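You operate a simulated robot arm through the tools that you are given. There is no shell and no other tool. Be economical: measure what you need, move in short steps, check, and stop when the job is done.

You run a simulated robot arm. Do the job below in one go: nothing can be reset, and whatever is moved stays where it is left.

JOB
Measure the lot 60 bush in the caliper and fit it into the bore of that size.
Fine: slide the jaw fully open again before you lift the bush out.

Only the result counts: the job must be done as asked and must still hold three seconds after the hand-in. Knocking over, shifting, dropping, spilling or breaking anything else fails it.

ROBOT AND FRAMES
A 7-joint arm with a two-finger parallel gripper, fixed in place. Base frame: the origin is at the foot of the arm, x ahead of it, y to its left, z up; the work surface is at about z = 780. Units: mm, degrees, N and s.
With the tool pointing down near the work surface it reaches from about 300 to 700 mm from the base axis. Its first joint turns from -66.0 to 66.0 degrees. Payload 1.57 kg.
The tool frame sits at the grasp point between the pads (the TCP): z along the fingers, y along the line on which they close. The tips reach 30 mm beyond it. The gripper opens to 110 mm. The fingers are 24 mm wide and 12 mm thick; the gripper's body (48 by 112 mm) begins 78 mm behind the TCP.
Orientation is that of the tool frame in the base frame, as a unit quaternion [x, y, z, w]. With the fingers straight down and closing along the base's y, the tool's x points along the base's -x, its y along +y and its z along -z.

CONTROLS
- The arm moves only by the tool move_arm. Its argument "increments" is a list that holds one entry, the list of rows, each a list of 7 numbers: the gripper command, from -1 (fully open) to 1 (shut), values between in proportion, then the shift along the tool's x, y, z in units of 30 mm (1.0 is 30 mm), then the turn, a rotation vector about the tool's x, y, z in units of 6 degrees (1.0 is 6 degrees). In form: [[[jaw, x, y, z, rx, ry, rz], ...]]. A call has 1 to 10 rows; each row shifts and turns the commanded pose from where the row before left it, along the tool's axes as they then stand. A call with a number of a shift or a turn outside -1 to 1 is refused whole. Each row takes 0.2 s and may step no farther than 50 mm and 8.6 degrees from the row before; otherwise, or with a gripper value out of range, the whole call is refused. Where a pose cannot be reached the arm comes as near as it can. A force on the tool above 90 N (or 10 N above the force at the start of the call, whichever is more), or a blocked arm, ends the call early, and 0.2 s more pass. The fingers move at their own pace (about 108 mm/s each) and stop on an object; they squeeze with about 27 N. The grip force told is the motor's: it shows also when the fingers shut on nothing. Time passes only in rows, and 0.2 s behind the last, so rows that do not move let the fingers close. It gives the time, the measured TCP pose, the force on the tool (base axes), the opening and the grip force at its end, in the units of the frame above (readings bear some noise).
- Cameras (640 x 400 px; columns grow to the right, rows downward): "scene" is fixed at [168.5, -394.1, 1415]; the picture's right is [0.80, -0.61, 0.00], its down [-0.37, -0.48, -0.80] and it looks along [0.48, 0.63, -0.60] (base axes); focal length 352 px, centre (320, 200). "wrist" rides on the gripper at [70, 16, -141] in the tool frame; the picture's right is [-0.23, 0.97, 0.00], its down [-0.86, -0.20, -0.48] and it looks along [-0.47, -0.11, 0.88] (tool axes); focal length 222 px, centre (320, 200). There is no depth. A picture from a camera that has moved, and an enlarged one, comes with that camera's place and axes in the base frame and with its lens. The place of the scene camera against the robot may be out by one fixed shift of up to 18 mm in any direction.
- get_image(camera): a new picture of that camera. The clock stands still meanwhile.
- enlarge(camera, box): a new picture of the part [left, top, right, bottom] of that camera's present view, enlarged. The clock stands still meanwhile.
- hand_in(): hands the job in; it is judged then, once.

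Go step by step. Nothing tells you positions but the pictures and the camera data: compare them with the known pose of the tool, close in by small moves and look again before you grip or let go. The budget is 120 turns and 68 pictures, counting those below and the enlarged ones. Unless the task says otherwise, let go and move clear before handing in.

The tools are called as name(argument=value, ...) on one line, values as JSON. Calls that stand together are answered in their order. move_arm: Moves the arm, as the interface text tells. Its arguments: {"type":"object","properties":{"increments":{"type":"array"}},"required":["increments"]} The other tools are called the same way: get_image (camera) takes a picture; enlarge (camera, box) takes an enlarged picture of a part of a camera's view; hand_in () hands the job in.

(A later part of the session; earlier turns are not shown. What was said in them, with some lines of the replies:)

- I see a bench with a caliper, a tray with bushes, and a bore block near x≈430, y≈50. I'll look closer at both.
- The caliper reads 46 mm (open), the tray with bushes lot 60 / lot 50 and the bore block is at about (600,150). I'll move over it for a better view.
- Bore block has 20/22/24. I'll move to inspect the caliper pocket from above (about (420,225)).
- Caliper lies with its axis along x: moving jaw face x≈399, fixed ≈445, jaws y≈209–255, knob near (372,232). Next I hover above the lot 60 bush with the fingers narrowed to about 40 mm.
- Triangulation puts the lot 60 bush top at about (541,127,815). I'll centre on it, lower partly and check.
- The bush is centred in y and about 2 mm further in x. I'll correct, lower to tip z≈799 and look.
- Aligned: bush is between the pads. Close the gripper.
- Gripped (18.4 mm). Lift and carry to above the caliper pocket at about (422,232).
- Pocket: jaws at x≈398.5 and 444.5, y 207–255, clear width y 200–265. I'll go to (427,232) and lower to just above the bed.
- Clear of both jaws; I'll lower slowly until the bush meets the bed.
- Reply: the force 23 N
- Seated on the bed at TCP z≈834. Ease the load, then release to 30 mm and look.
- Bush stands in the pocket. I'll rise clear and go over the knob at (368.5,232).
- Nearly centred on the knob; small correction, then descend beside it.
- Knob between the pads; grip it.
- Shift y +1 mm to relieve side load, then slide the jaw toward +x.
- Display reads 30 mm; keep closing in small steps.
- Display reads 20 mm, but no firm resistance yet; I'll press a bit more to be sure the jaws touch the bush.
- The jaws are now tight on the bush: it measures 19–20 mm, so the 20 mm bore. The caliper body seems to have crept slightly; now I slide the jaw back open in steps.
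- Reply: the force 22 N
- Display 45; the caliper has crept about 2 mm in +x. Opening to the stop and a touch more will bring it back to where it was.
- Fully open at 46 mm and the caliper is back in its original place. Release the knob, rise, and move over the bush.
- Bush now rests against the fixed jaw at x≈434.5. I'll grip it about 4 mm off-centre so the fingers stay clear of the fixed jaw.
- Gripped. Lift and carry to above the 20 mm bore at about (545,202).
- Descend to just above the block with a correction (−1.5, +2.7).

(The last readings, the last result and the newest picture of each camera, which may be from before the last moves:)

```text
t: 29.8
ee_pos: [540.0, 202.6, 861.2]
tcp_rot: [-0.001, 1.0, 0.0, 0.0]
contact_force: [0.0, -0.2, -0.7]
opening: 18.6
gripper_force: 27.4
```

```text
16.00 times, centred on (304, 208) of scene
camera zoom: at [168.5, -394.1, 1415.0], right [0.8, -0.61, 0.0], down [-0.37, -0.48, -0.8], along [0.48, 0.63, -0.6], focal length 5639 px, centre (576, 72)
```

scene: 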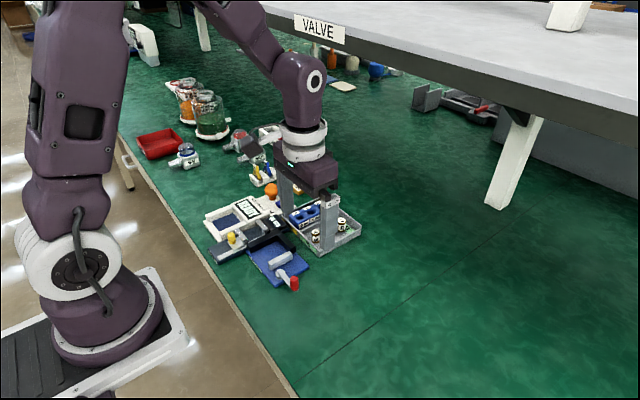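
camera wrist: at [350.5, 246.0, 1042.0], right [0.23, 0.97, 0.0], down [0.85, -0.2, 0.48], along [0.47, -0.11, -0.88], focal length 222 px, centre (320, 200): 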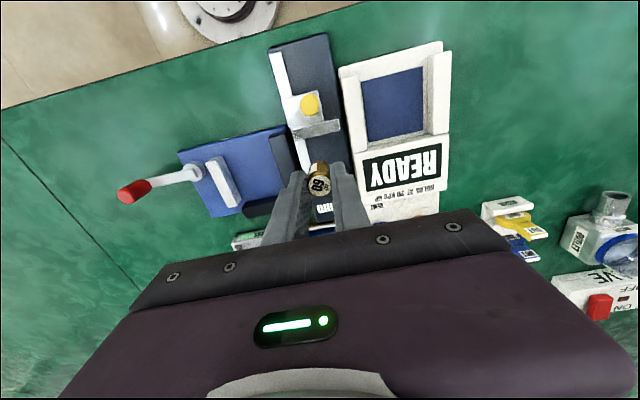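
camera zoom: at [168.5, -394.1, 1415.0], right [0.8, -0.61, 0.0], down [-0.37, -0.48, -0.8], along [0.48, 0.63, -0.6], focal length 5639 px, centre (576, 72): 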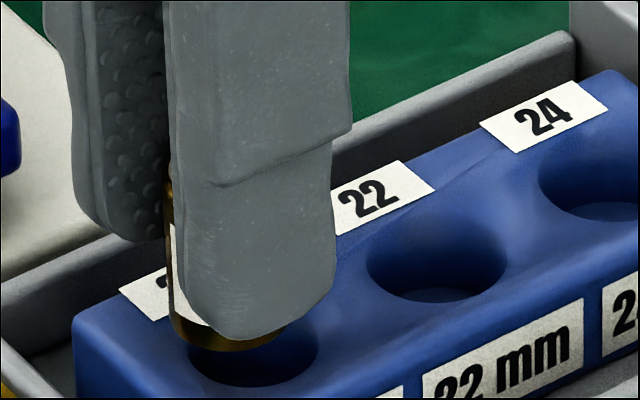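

Scene view shows the bush is about 3–4 mm short in x of the bore. I'll correct by (+3.3, −0.7), lower 4 mm and look again.

move_arm(increments=[[[1, -0.11, -0.023, 0, 0, 0, 0], [1, 0, 0, 0.13, 0, 0, 0], [1, 0, 0, 0, 0, 0, 0]]])

enlarge(camera="scene", box=[292, 200, 316, 216])

enlarge(camera="wrist", box=[270, 110, 370, 190])

```text
t: 30.6
ee_pos: [543.2, 201.1, 856.0]
tcp_rot: [0.0, 1.0, 0.0, 0.0]
contact_force: [-0.1, 0.0, 0.4]
opening: 18.5
gripper_force: 27.1
```

```text
16.00 times, centred on (304, 208) of scene
camera zoom: at [168.5, -394.1, 1415.0], right [0.8, -0.61, 0.0], down [-0.37, -0.48, -0.8], along [0.48, 0.63, -0.6], focal length 5639 px, centre (576, 72)
```

zoom: 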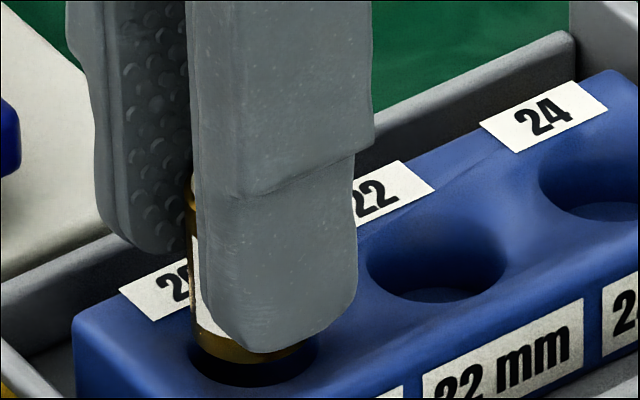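

```text
5.00 times, centred on (320, 150) of wrist
camera zoom: at [473.6, 218.2, 997.4], right [0.23, 0.97, 0.0], down [0.85, -0.2, 0.48], along [0.47, -0.11, -0.88], focal length 1111 px, centre (320, 450)
```

zoom: 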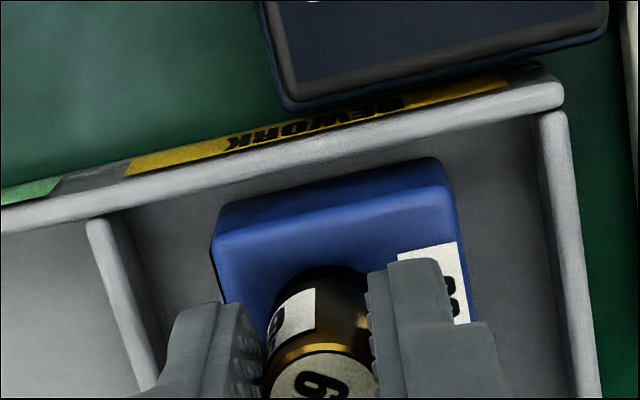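

enlarge(camera="wrist", box=[300, 145, 350, 185])

```text
10.00 times, centred on (325, 165) of wrist
camera zoom: at [473.6, 218.2, 997.4], right [0.23, 0.97, 0.0], down [0.85, -0.2, 0.48], along [0.47, -0.11, -0.88], focal length 2221 px, centre (270, 550)
```

zoom: 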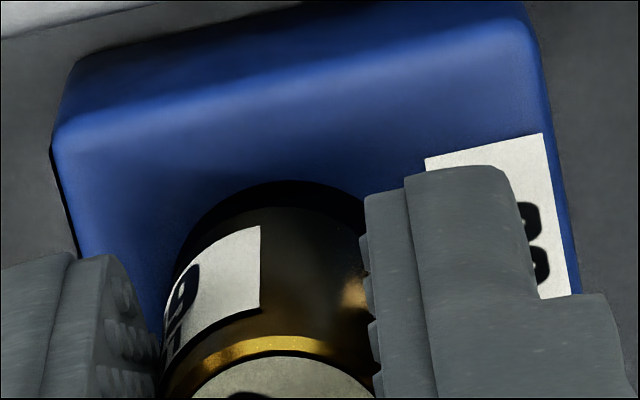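

Close to aligned; a small nudge (+0.3, −0.6), then descend gently and watch the force.

move_arm(increments=[[[1, -0.01, -0.02, 0.05, 0, 0, 0], [1, 0, 0, 0.05, 0, 0, 0], [1, 0, 0, 0.04, 0, 0, 0], [1, 0, 0, 0.04, 0, 0, 0], [1, 0, 0, 0, 0, 0, 0]]])

enlarge(camera="scene", box=[292, 200, 316, 216])

enlarge(camera="wrist", box=[300, 145, 350, 185])

```text
t: 31.8
ee_pos: [543.1, 200.1, 852.5]
tcp_rot: [0.0, 1.0, 0.0, 0.0]
contact_force: [-3.9, -0.3, 12.0]
opening: 18.9
gripper_force: 27.3
```

```text
16.00 times, centred on (304, 208) of scene
camera zoom: at [168.2, -394.2, 1415.0], right [0.8, -0.61, 0.0], down [-0.37, -0.48, -0.8], along [0.48, 0.63, -0.6], focal length 5639 px, centre (576, 72)
```

zoom: 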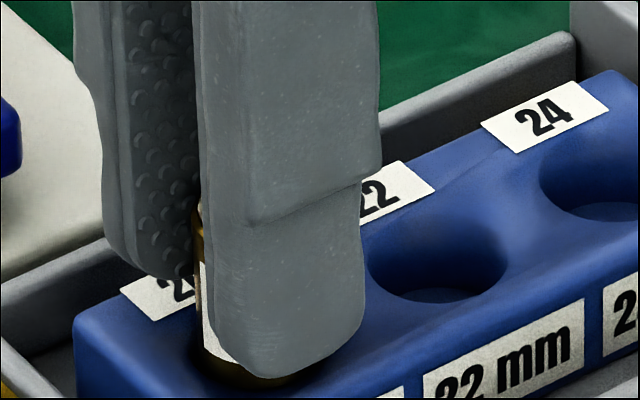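

```text
10.00 times, centred on (325, 165) of wrist
camera zoom: at [473.8, 216.9, 992.9], right [0.23, 0.97, 0.0], down [0.85, -0.2, 0.48], along [0.47, -0.11, -0.88], focal length 2221 px, centre (270, 550)
```

zoom: 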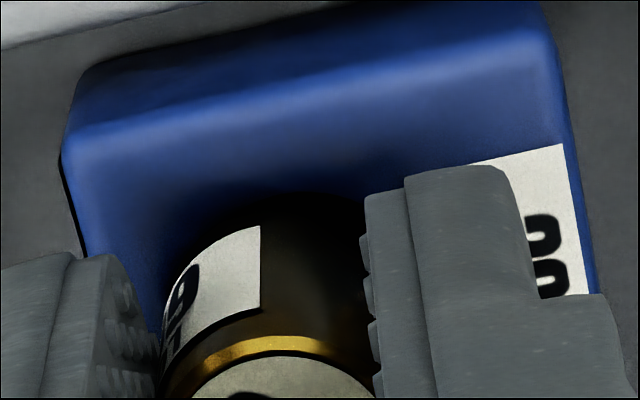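

Touching the rim with a −x reaction; the wrist view shows the gap on the −x/+y side. I'll lift slightly, shift (−0.6,+0.4), and try again.

move_arm(increments=[[[1, 0, 0, -0.05, 0, 0, 0], [1, 0.02, 0.013, 0, 0, 0, 0], [1, 0, 0, 0.04, 0, 0, 0], [1, 0, 0, 0.04, 0, 0, 0], [1, 0, 0, 0.03, 0, 0, 0], [1, 0, 0, 0, 0, 0, 0]]])

enlarge(camera="wrist", box=[300, 145, 350, 185])

```text
t: 33.2
ee_pos: [543.1, 201.9, 850.0]
tcp_rot: [0.0, 1.0, 0.0, 0.002]
contact_force: [-1.7, -1.6, 26.6]
opening: 18.9
gripper_force: 27.1
```

```text
10.00 times, centred on (325, 165) of wrist
camera zoom: at [473.5, 217.7, 991.0], right [0.23, 0.97, 0.0], down [0.85, -0.2, 0.48], along [0.47, -0.11, -0.88], focal length 2221 px, centre (270, 550)
```

zoom: 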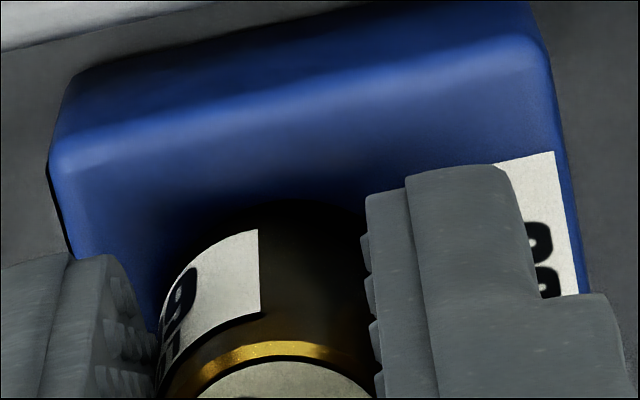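

move_arm(increments=[[[1, 0, 0, -0.2, 0, 0, 0], [1, 0, 0, 0, 0, 0, 0]]])

enlarge(camera="wrist", box=[300, 145, 350, 185])

enlarge(camera="scene", box=[295, 202, 313, 214])

```text
t: 33.8
ee_pos: [543.5, 201.2, 855.1]
tcp_rot: [0.0, 1.0, 0.0, -0.001]
contact_force: [-1.2, 0.3, -0.7]
opening: 18.7
gripper_force: 27.0
```

```text
10.00 times, centred on (325, 165) of wrist
camera zoom: at [473.8, 218.1, 996.2], right [0.23, 0.97, 0.0], down [0.86, -0.2, 0.48], along [0.47, -0.11, -0.88], focal length 2221 px, centre (270, 550)
```

zoom: 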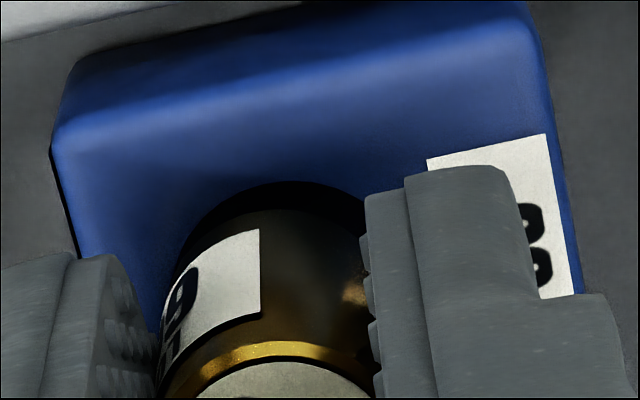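

```text
16.00 times, centred on (304, 208) of scene
camera zoom: at [168.5, -394.1, 1415.0], right [0.8, -0.61, 0.0], down [-0.37, -0.48, -0.8], along [0.48, 0.63, -0.6], focal length 5639 px, centre (576, 72)
```

zoom: 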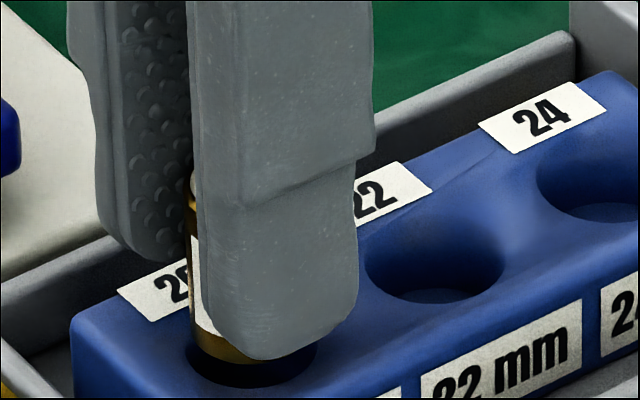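

Forces and views suggest a small shift toward −x/−y. I'll try (−0.3, −0.8) with gentle pressure.

move_arm(increments=[[[1, 0.01, -0.027, 0, 0, 0, 0], [1, 0, 0, 0.08, 0, 0, 0], [1, 0, 0, 0.04, 0, 0, 0], [1, 0, 0, 0.03, 0, 0, 0], [1, 0, 0, 0, 0, 0, 0]]])

```text
t: 35.0
ee_pos: [542.1, 201.3, 851.2]
tcp_rot: [0.0, 1.0, 0.0, 0.0]
contact_force: [0.3, -0.4, -1.0]
opening: 18.8
gripper_force: 27.5
```

No force at a depth where it was blocked before; continue down.

move_arm(increments=[[[1, 0, 0, 0.04, 0, 0, 0], [1, 0, 0, 0.04, 0, 0, 0], [1, 0, 0, 0.04, 0, 0, 0], [1, 0, 0, 0, 0, 0, 0]]])

enlarge(camera="scene", box=[292, 200, 316, 216])

```text
t: 36.0
ee_pos: [543.3, 199.3, 847.8]
tcp_rot: [-0.001, 1.0, 0.001, 0.002]
contact_force: [-1.4, 0.2, 26.8]
opening: 18.6
gripper_force: 27.4
```

```text
16.00 times, centred on (304, 208) of scene
camera zoom: at [168.0, -394.2, 1415.0], right [0.8, -0.61, 0.0], down [-0.37, -0.48, -0.8], along [0.48, 0.63, -0.6], focal length 5639 px, centre (576, 72)
```

zoom: 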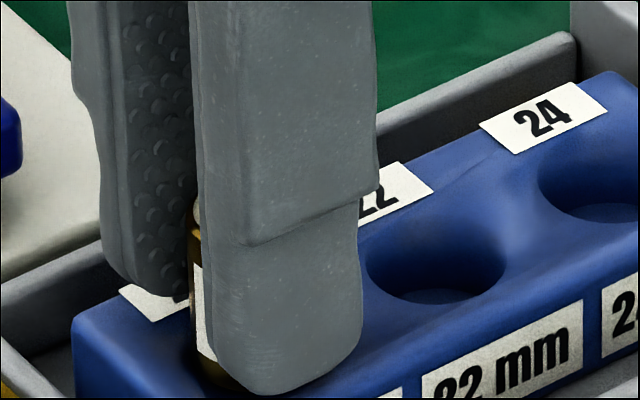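

enlarge(camera="scene", box=[295, 204, 313, 218])

enlarge(camera="wrist", box=[300, 145, 350, 185])

```text
16.00 times, centred on (304, 211) of scene
camera zoom: at [168.0, -394.2, 1415.0], right [0.8, -0.61, 0.0], down [-0.37, -0.48, -0.8], along [0.48, 0.63, -0.6], focal length 5639 px, centre (576, 24)
```

zoom: 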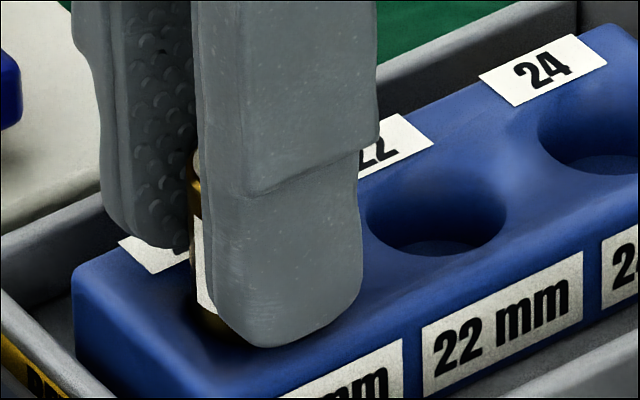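

```text
10.00 times, centred on (325, 165) of wrist
camera zoom: at [472.8, 216.9, 989.4], right [0.23, 0.97, 0.0], down [0.85, -0.2, 0.48], along [0.47, -0.11, -0.88], focal length 2221 px, centre (270, 550)
```

zoom: 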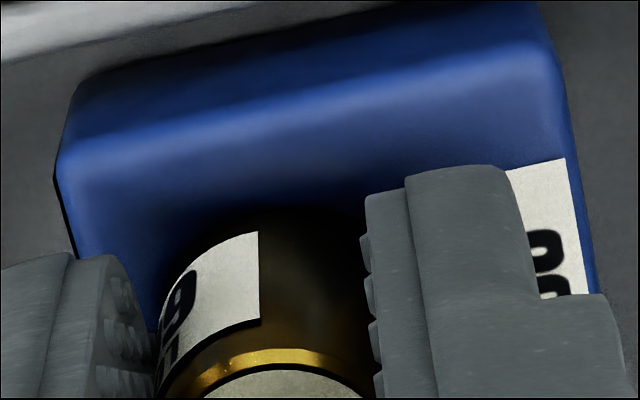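

Likely on the chamfer. I'll keep a light press and probe small lateral steps, watching the force.

move_arm(increments=[[[1, 0, 0, -0.04, 0, 0, 0], [1, 0, 0, 0, 0, 0, 0]]])

move_arm(increments=[[[1, 0.017, 0, 0, 0, 0, 0], [1, 0, 0, 0, 0, 0, 0]]])

move_arm(increments=[[[1, 0, 0.017, 0, 0, 0, 0], [1, 0, 0, 0, 0, 0, 0]]])

move_arm(increments=[[[1, 0, 0.017, 0, 0, 0, 0], [1, 0, 0, 0, 0, 0, 0]]])

```text
t: 36.6
ee_pos: [542.2, 200.8, 848.4]
tcp_rot: [0.0, 1.0, 0.001, 0.0]
contact_force: [3.3, 1.9, 7.4]
opening: 18.7
gripper_force: 26.5
```

```text
t: 37.2
ee_pos: [542.0, 200.5, 848.6]
tcp_rot: [0.0, 1.0, 0.0, -0.001]
contact_force: [0.7, -1.4, 1.6]
opening: 18.7
gripper_force: 27.2
```

```text
t: 37.8
ee_pos: [541.7, 200.9, 849.8]
tcp_rot: [0.0, 1.0, 0.001, 0.0]
contact_force: [-1.2, -0.3, 1.3]
opening: 18.5
gripper_force: 26.9
```

```text
t: 38.4
ee_pos: [542.1, 200.7, 848.5]
tcp_rot: [0.0, 1.0, 0.0, -0.001]
contact_force: [0.8, 0.0, -1.0]
opening: 18.8
gripper_force: 27.5
```

Force has vanished; try going down.

move_arm(increments=[[[1, 0, 0, 0.04, 0, 0, 0], [1, 0, 0, 0.04, 0, 0, 0], [1, 0, 0, 0, 0, 0, 0]]])

enlarge(camera="scene", box=[295, 204, 313, 218])

```text
t: 39.2
ee_pos: [543.3, 202.0, 847.4]
tcp_rot: [0.0, 1.0, 0.0, 0.002]
contact_force: [0.7, -3.0, 25.7]
opening: 18.8
gripper_force: 26.7
```

```text
16.00 times, centred on (304, 211) of scene
camera zoom: at [168.1, -394.3, 1415.0], right [0.8, -0.61, 0.0], down [-0.37, -0.48, -0.8], along [0.48, 0.63, -0.6], focal length 5639 px, centre (576, 24)
```

zoom: 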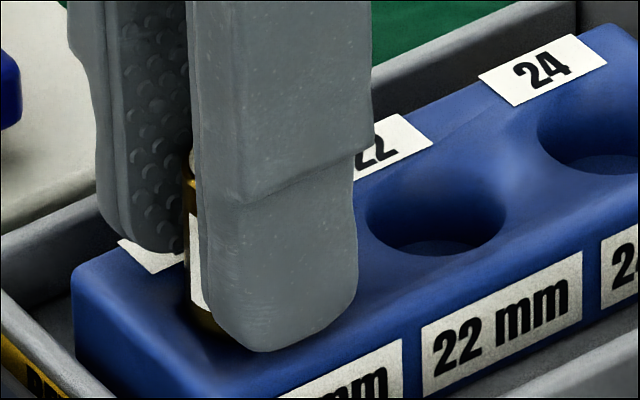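

Still on the rim; scene view says the bush sits about 1.4 mm left of the bore. Try (+0.8,−1.5) after a small lift.

move_arm(increments=[[[1, 0, 0, -0.1, 0, 0, 0], [1, -0.027, -0.05, 0, 0, 0, 0], [1, 0, 0, 0.05, 0, 0, 0], [1, 0, 0, 0.03, 0, 0, 0], [1, 0, 0, 0, 0, 0, 0]]])

move_arm(increments=[[[1, 0, 0, 0.04, 0, 0, 0], [1, 0, 0, 0, 0, 0, 0]]])

```text
t: 40.4
ee_pos: [543.2, 200.0, 848.0]
tcp_rot: [0.0, 1.0, 0.0, 0.0]
contact_force: [-1.8, 0.5, 8.0]
opening: 19.0
gripper_force: 27.0
```

```text
t: 41.0
ee_pos: [542.7, 200.5, 847.3]
tcp_rot: [0.0, 1.0, 0.0, 0.002]
contact_force: [-2.9, -0.6, 26.1]
opening: 18.8
gripper_force: 26.6
```

move_arm(increments=[[[1, 0, 0, -0.03, 0, 0, 0], [1, 0.013, 0, 0, 0, 0, 0], [1, 0, 0, 0, 0, 0, 0]]])

move_arm(increments=[[[1, 0.013, 0, 0, 0, 0, 0], [1, 0, 0, 0, 0, 0, 0]]])

move_arm(increments=[[[1, 0.013, 0, 0, 0, 0, 0], [1, 0, 0, 0, 0, 0, 0]]])

```text
t: 41.8
ee_pos: [543.3, 199.7, 847.1]
tcp_rot: [0.0, 1.0, 0.001, 0.001]
contact_force: [6.1, 2.0, 24.2]
opening: 18.7
gripper_force: 26.6
```

```text
t: 42.4
ee_pos: [542.2, 200.3, 845.9]
tcp_rot: [0.0, 1.0, 0.0, 0.001]
contact_force: [9.3, 1.0, 23.1]
opening: 18.8
gripper_force: 26.4
```

```text
t: 43.0
ee_pos: [541.5, 200.1, 845.9]
tcp_rot: [0.001, 1.0, 0.001, 0.0]
contact_force: [7.5, -0.9, 24.2]
opening: 18.9
gripper_force: 27.1
```

Pressing isn't conclusive; raise 4 mm and take sharp close-ups to measure the offset precisely.

move_arm(increments=[[[1, 0, 0, -0.15, 0, 0, 0], [1, 0, 0, 0, 0, 0, 0]]])

enlarge(camera="scene", box=[299, 205, 315, 215])

enlarge(camera="wrist", box=[302, 150, 342, 178])

```text
t: 43.6
ee_pos: [540.3, 201.4, 850.9]
tcp_rot: [0.0, 1.0, -0.001, -0.001]
contact_force: [-0.2, -0.2, -0.4]
opening: 18.5
gripper_force: 26.5
```

```text
16.00 times, centred on (307, 210) of scene
camera zoom: at [168.5, -394.1, 1415.0], right [0.8, -0.61, 0.0], down [-0.37, -0.48, -0.8], along [0.48, 0.63, -0.6], focal length 5639 px, centre (528, 40)
```

zoom: 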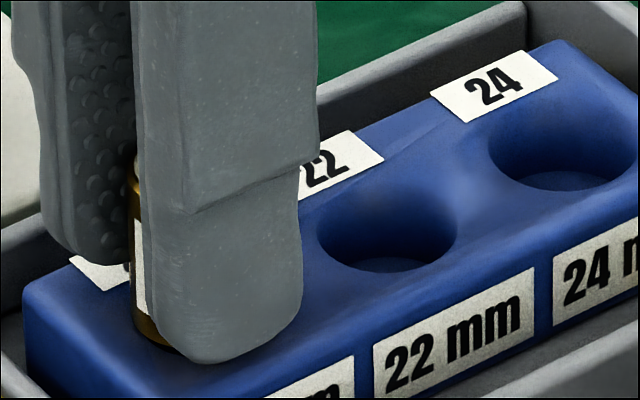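

```text
14.29 times, centred on (322, 164) of wrist
camera zoom: at [471.2, 216.5, 991.3], right [0.23, 0.97, 0.0], down [0.86, -0.2, 0.48], along [0.46, -0.11, -0.88], focal length 3173 px, centre (291, 714)
```

zoom: 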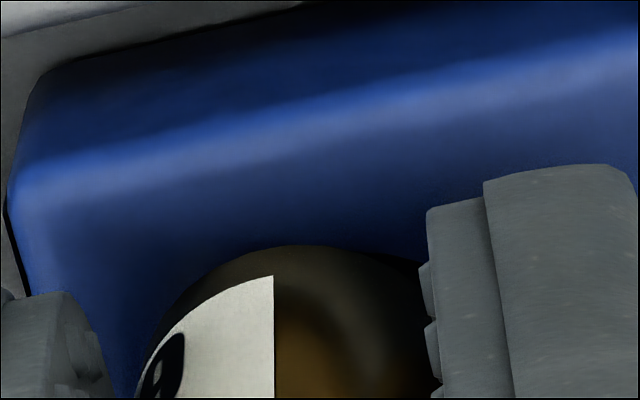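

The bush is now too far to −x. I'll raise 6 mm, shift +1.5 in x, and measure with both cameras where rim and bush bottom are both visible.

move_arm(increments=[[[1, -0.05, 0, -0.2, 0, 0, 0], [1, 0, 0, 0, 0, 0, 0]]])

enlarge(camera="scene", box=[296, 205, 312, 215])

enlarge(camera="wrist", box=[297, 143, 347, 175])

```text
t: 44.2
ee_pos: [542.5, 200.6, 856.0]
tcp_rot: [0.0, 1.0, 0.0, 0.0]
contact_force: [0.1, -0.4, -0.9]
opening: 18.8
gripper_force: 27.0
```

```text
16.00 times, centred on (304, 210) of scene
camera zoom: at [168.5, -394.1, 1415.0], right [0.8, -0.61, 0.0], down [-0.37, -0.48, -0.8], along [0.48, 0.63, -0.6], focal length 5639 px, centre (576, 40)
```

zoom: 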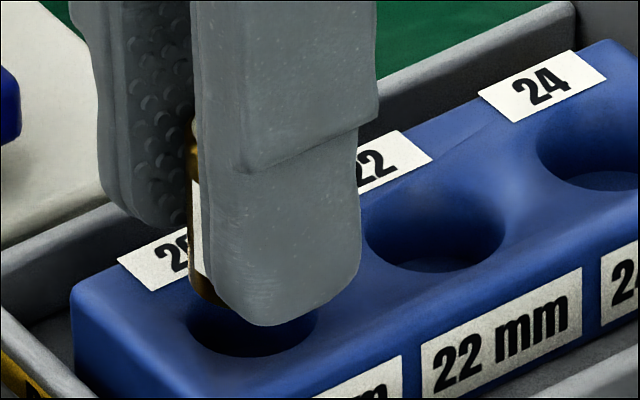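

```text
12.50 times, centred on (322, 159) of wrist
camera zoom: at [473.1, 216.4, 997.9], right [0.23, 0.97, 0.0], down [0.86, -0.2, 0.48], along [0.47, -0.11, -0.88], focal length 2776 px, centre (295, 712)
```

zoom: 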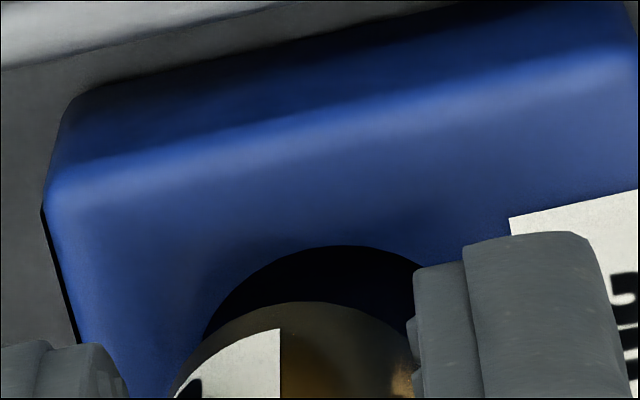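

Both views combined give an offset of about (+1.6,+1.6). Apply it, lower 6 mm and check with both cameras.

move_arm(increments=[[[1, -0.053, 0.053, 0, 0, 0, 0], [1, 0, 0, 0.1, 0, 0, 0], [1, 0, 0, 0.07, 0, 0, 0], [1, 0, 0, 0, 0, 0, 0]]])

enlarge(camera="wrist", box=[297, 143, 347, 175])

enlarge(camera="scene", box=[296, 205, 312, 215])

```text
t: 45.2
ee_pos: [543.7, 202.4, 851.1]
tcp_rot: [0.0, 1.0, 0.0, -0.001]
contact_force: [0.4, 0.4, -0.4]
opening: 18.5
gripper_force: 27.1
```

```text
12.50 times, centred on (322, 159) of wrist
camera zoom: at [474.7, 218.6, 992.3], right [0.23, 0.97, 0.0], down [0.86, -0.2, 0.48], along [0.47, -0.11, -0.88], focal length 2776 px, centre (295, 712)
```

zoom: 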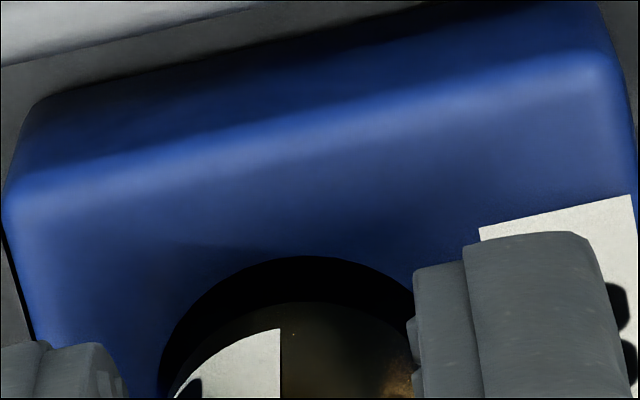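

```text
16.00 times, centred on (304, 210) of scene
camera zoom: at [168.5, -394.1, 1415.0], right [0.8, -0.61, 0.0], down [-0.37, -0.48, -0.8], along [0.48, 0.63, -0.6], focal length 5639 px, centre (576, 40)
```

zoom: 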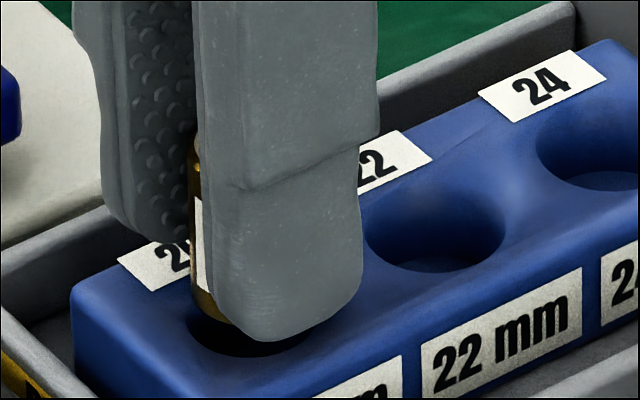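

Now well aligned in both views. Tiny trim (−0.2,−0.2) and descend to 2 mm past the rim level.

move_arm(increments=[[[1, 0.007, -0.007, 0.07, 0, 0, 0], [1, 0, 0, 0.07, 0, 0, 0], [1, 0, 0, 0.05, 0, 0, 0], [1, 0, 0, 0, 0, 0, 0]]])

move_arm(increments=[[[1, 0, 0, 0.05, 0, 0, 0], [1, 0, 0, 0, 0, 0, 0]]])

```text
t: 46.2
ee_pos: [545.0, 202.6, 846.6]
tcp_rot: [0.0, 1.0, -0.001, 0.0]
contact_force: [0.1, -0.7, -0.5]
opening: 18.7
gripper_force: 27.2
```

```text
t: 46.8
ee_pos: [544.6, 203.3, 844.2]
tcp_rot: [0.0, 1.0, 0.0, 0.0]
contact_force: [0.2, 0.8, -0.8]
opening: 18.8
gripper_force: 26.7
```

move_arm(increments=[[[1, 0, 0, 0.05, 0, 0, 0], [1, 0, 0, 0, 0, 0, 0]]])

move_arm(increments=[[[1, 0, 0, 0.05, 0, 0, 0], [1, 0, 0, 0, 0, 0, 0]]])

```text
t: 47.4
ee_pos: [544.7, 202.8, 843.5]
tcp_rot: [-0.001, 1.0, 0.0, 0.0]
contact_force: [0.5, 0.2, -0.2]
opening: 18.7
gripper_force: 26.6
```

```text
t: 48.0
ee_pos: [545.6, 201.6, 841.6]
tcp_rot: [0.0, 1.0, 0.0, -0.001]
contact_force: [-0.1, 0.8, -0.1]
opening: 18.7
gripper_force: 26.5
```

No resistance: the bush is entering the bore. Down a little further.

move_arm(increments=[[[1, 0, 0, 0.05, 0, 0, 0], [1, 0, 0, 0.05, 0, 0, 0], [1, 0, 0, 0, 0, 0, 0]]])

enlarge(camera="scene", box=[294, 203, 314, 217])

```text
t: 48.8
ee_pos: [543.9, 203.6, 839.6]
tcp_rot: [0.0, 1.0, -0.001, 0.002]
contact_force: [-3.1, -0.4, 22.2]
opening: 18.7
gripper_force: 26.6
```

```text
16.00 times, centred on (304, 210) of scene
camera zoom: at [168.0, -394.2, 1415.0], right [0.8, -0.61, 0.0], down [-0.37, -0.48, -0.8], along [0.48, 0.63, -0.6], focal length 5639 px, centre (576, 40)
```

zoom: 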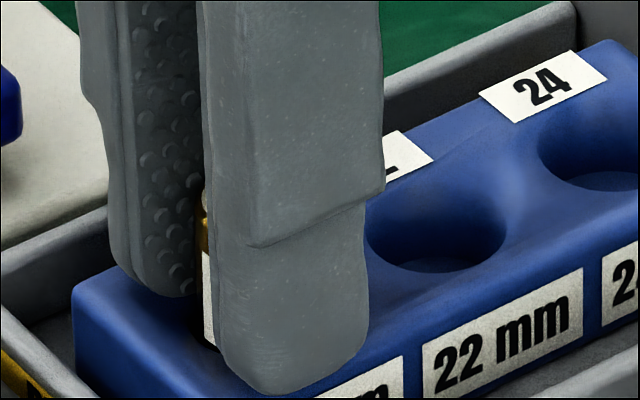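

enlarge(camera="wrist", box=[297, 143, 347, 183])

```text
10.00 times, centred on (322, 163) of wrist
camera zoom: at [475.2, 218.5, 980.6], right [0.23, 0.97, 0.0], down [0.85, -0.2, 0.48], along [0.47, -0.11, -0.88], focal length 2221 px, centre (300, 570)
```

zoom: 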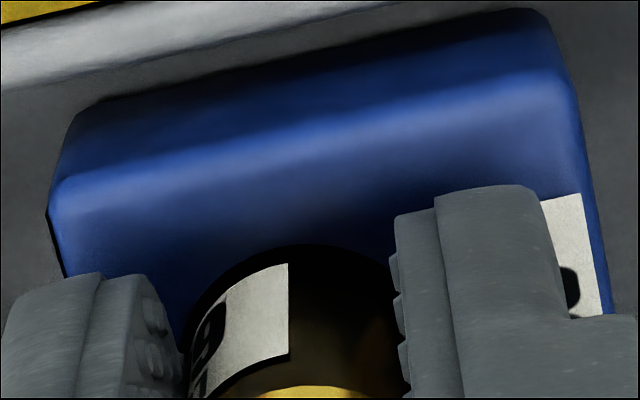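

The bush bottom appears to be inside the rim. I'll unload 1.5 mm and nudge sideways to confirm it is captured.

move_arm(increments=[[[1, 0, 0, -0.05, 0, 0, 0], [1, 0, 0, 0, 0, 0, 0]]])

move_arm(increments=[[[1, 0.03, 0, 0, 0, 0, 0], [1, 0, 0, 0, 0, 0, 0]]])

move_arm(increments=[[[1, -0.03, -0.03, 0, 0, 0, 0], [1, 0, 0, 0, 0, 0, 0]]])

```text
t: 49.4
ee_pos: [544.5, 203.1, 840.0]
tcp_rot: [0.001, 1.0, 0.0, 0.002]
contact_force: [4.0, 1.5, 6.3]
opening: 18.4
gripper_force: 26.2
```

```text
t: 50.0
ee_pos: [544.8, 202.2, 839.1]
tcp_rot: [-0.001, 1.0, 0.0, 0.0]
contact_force: [3.5, 1.8, 6.2]
opening: 18.5
gripper_force: 26.7
```

```text
t: 50.6
ee_pos: [544.2, 200.7, 839.0]
tcp_rot: [0.001, 1.0, 0.0, 0.0]
contact_force: [-2.3, 5.4, 9.9]
opening: 18.5
gripper_force: 26.7
```

Blocked contact earlier was at z≈847.5 and now it's at 840, so the bush is ~7 mm in the bore. Recentre and release a little.

move_arm(increments=[[[1, 0, 0.03, -0.02, 0, 0, 0], [0.55, 0, 0, 0, 0, 0, 0], [0.55, 0, 0, 0, 0, 0, 0]]])

enlarge(camera="wrist", box=[280, 130, 370, 200])

```text
t: 51.4
ee_pos: [544.6, 202.0, 840.7]
tcp_rot: [0.0, 1.0, -0.001, 0.0]
contact_force: [0.6, 0.4, 0.9]
opening: 24.8
gripper_force: 0.1
```

```text
5.71 times, centred on (325, 165) of wrist
camera zoom: at [475.0, 217.6, 981.7], right [0.23, 0.97, 0.0], down [0.86, -0.2, 0.48], along [0.47, -0.11, -0.88], focal length 1269 px, centre (291, 400)
```

zoom: 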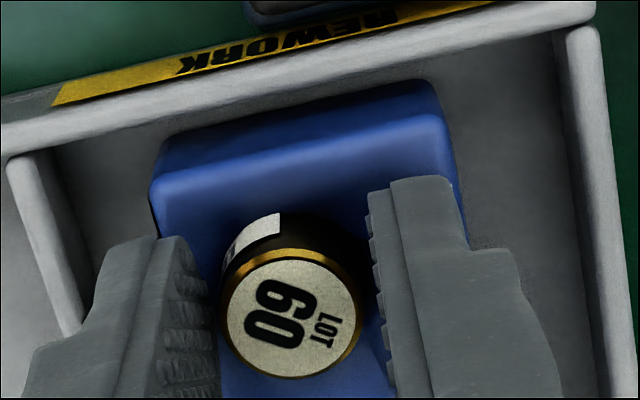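

The bush dropped into the bore. Rise clear straight up and check.

move_arm(increments=[[[0.5, 0, 0, -0.5, 0, 0, 0], [0.5, 0, 0, -1, 0, 0, 0], [0.3, 0, 0, -1, 0, 0, 0], [0.3, 1, 0, -0.5, 0, 0, 0], [0.3, 1, 0, 0, 0, 0, 0], [0.3, 0, 0, 0, 0, 0, 0]]])

enlarge(camera="scene", box=[290, 190, 346, 225])

enlarge(camera="scene", box=[200, 180, 360, 290])

```text
t: 52.8
ee_pos: [486.9, 202.5, 930.7]
tcp_rot: [0.0, 1.0, -0.001, 0.0]
contact_force: [-0.3, 0.4, 0.0]
opening: 38.4
gripper_force: 0.1
```

```text
11.43 times, centred on (318, 208) of scene
camera zoom: at [168.4, -394.1, 1415.0], right [0.8, -0.61, 0.0], down [-0.37, -0.48, -0.8], along [0.48, 0.63, -0.6], focal length 4028 px, centre (343, 114)
```

zoom: 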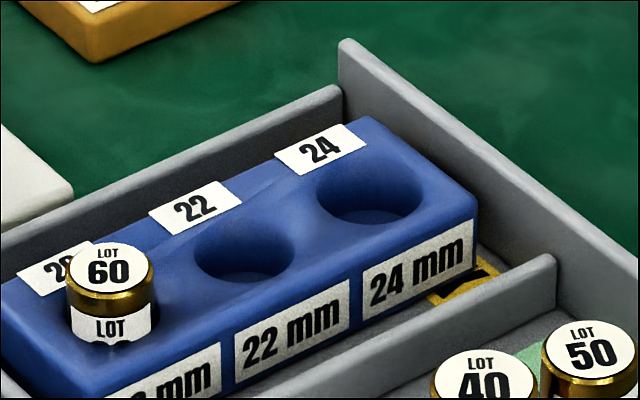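

```text
3.64 times, centred on (280, 235) of scene
camera zoom: at [168.4, -394.1, 1415.0], right [0.8, -0.61, 0.0], down [-0.37, -0.48, -0.8], along [0.48, 0.63, -0.6], focal length 1282 px, centre (466, 73)
```

zoom: 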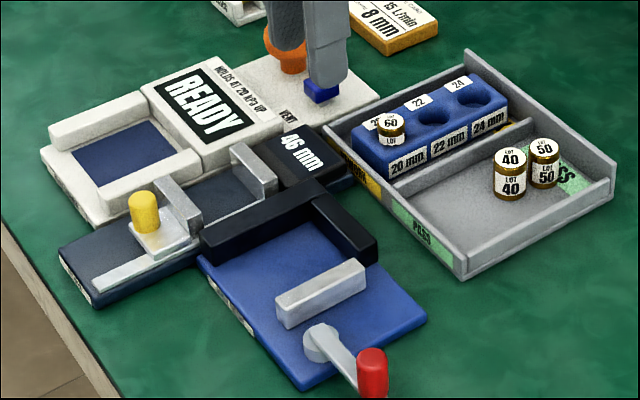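

The lot 60 bush stands upright and seated in the 20 mm bore, the caliper reads 46 mm (fully open) in its original place, and everything else looks undisturbed. Handing in.

hand_in()

```text
The job is handed in.
```

I measured the lot 60 bush in the caliper and fitted it into the 20 mm bore, where it stood upright in the last pictures. I have no result back from the hand-in.

- **Measurement:** the display read 20 mm just before the jaws gripped, and 19 mm with them tight on the bush. I took that as the 20 mm bore; the others are 22 and 24 mm.
- **Caliper:** I slid the jaw fully open again (46 mm) before lifting the bush out. The caliper body had crept about 2 mm while I closed the jaw. Pulling the jaw back to its stop returned the body to its starting place, as far as the pictures show.
- **Fit:** the bush caught on the rim several times before it went in, with up to about 27 N on the tool. After I let go it dropped further into the bore. I did not press on it to check that it is fully bottomed.
- **Surroundings:** the other bushes, the tray and the rest of the bench looked undisturbed in the last pictures.
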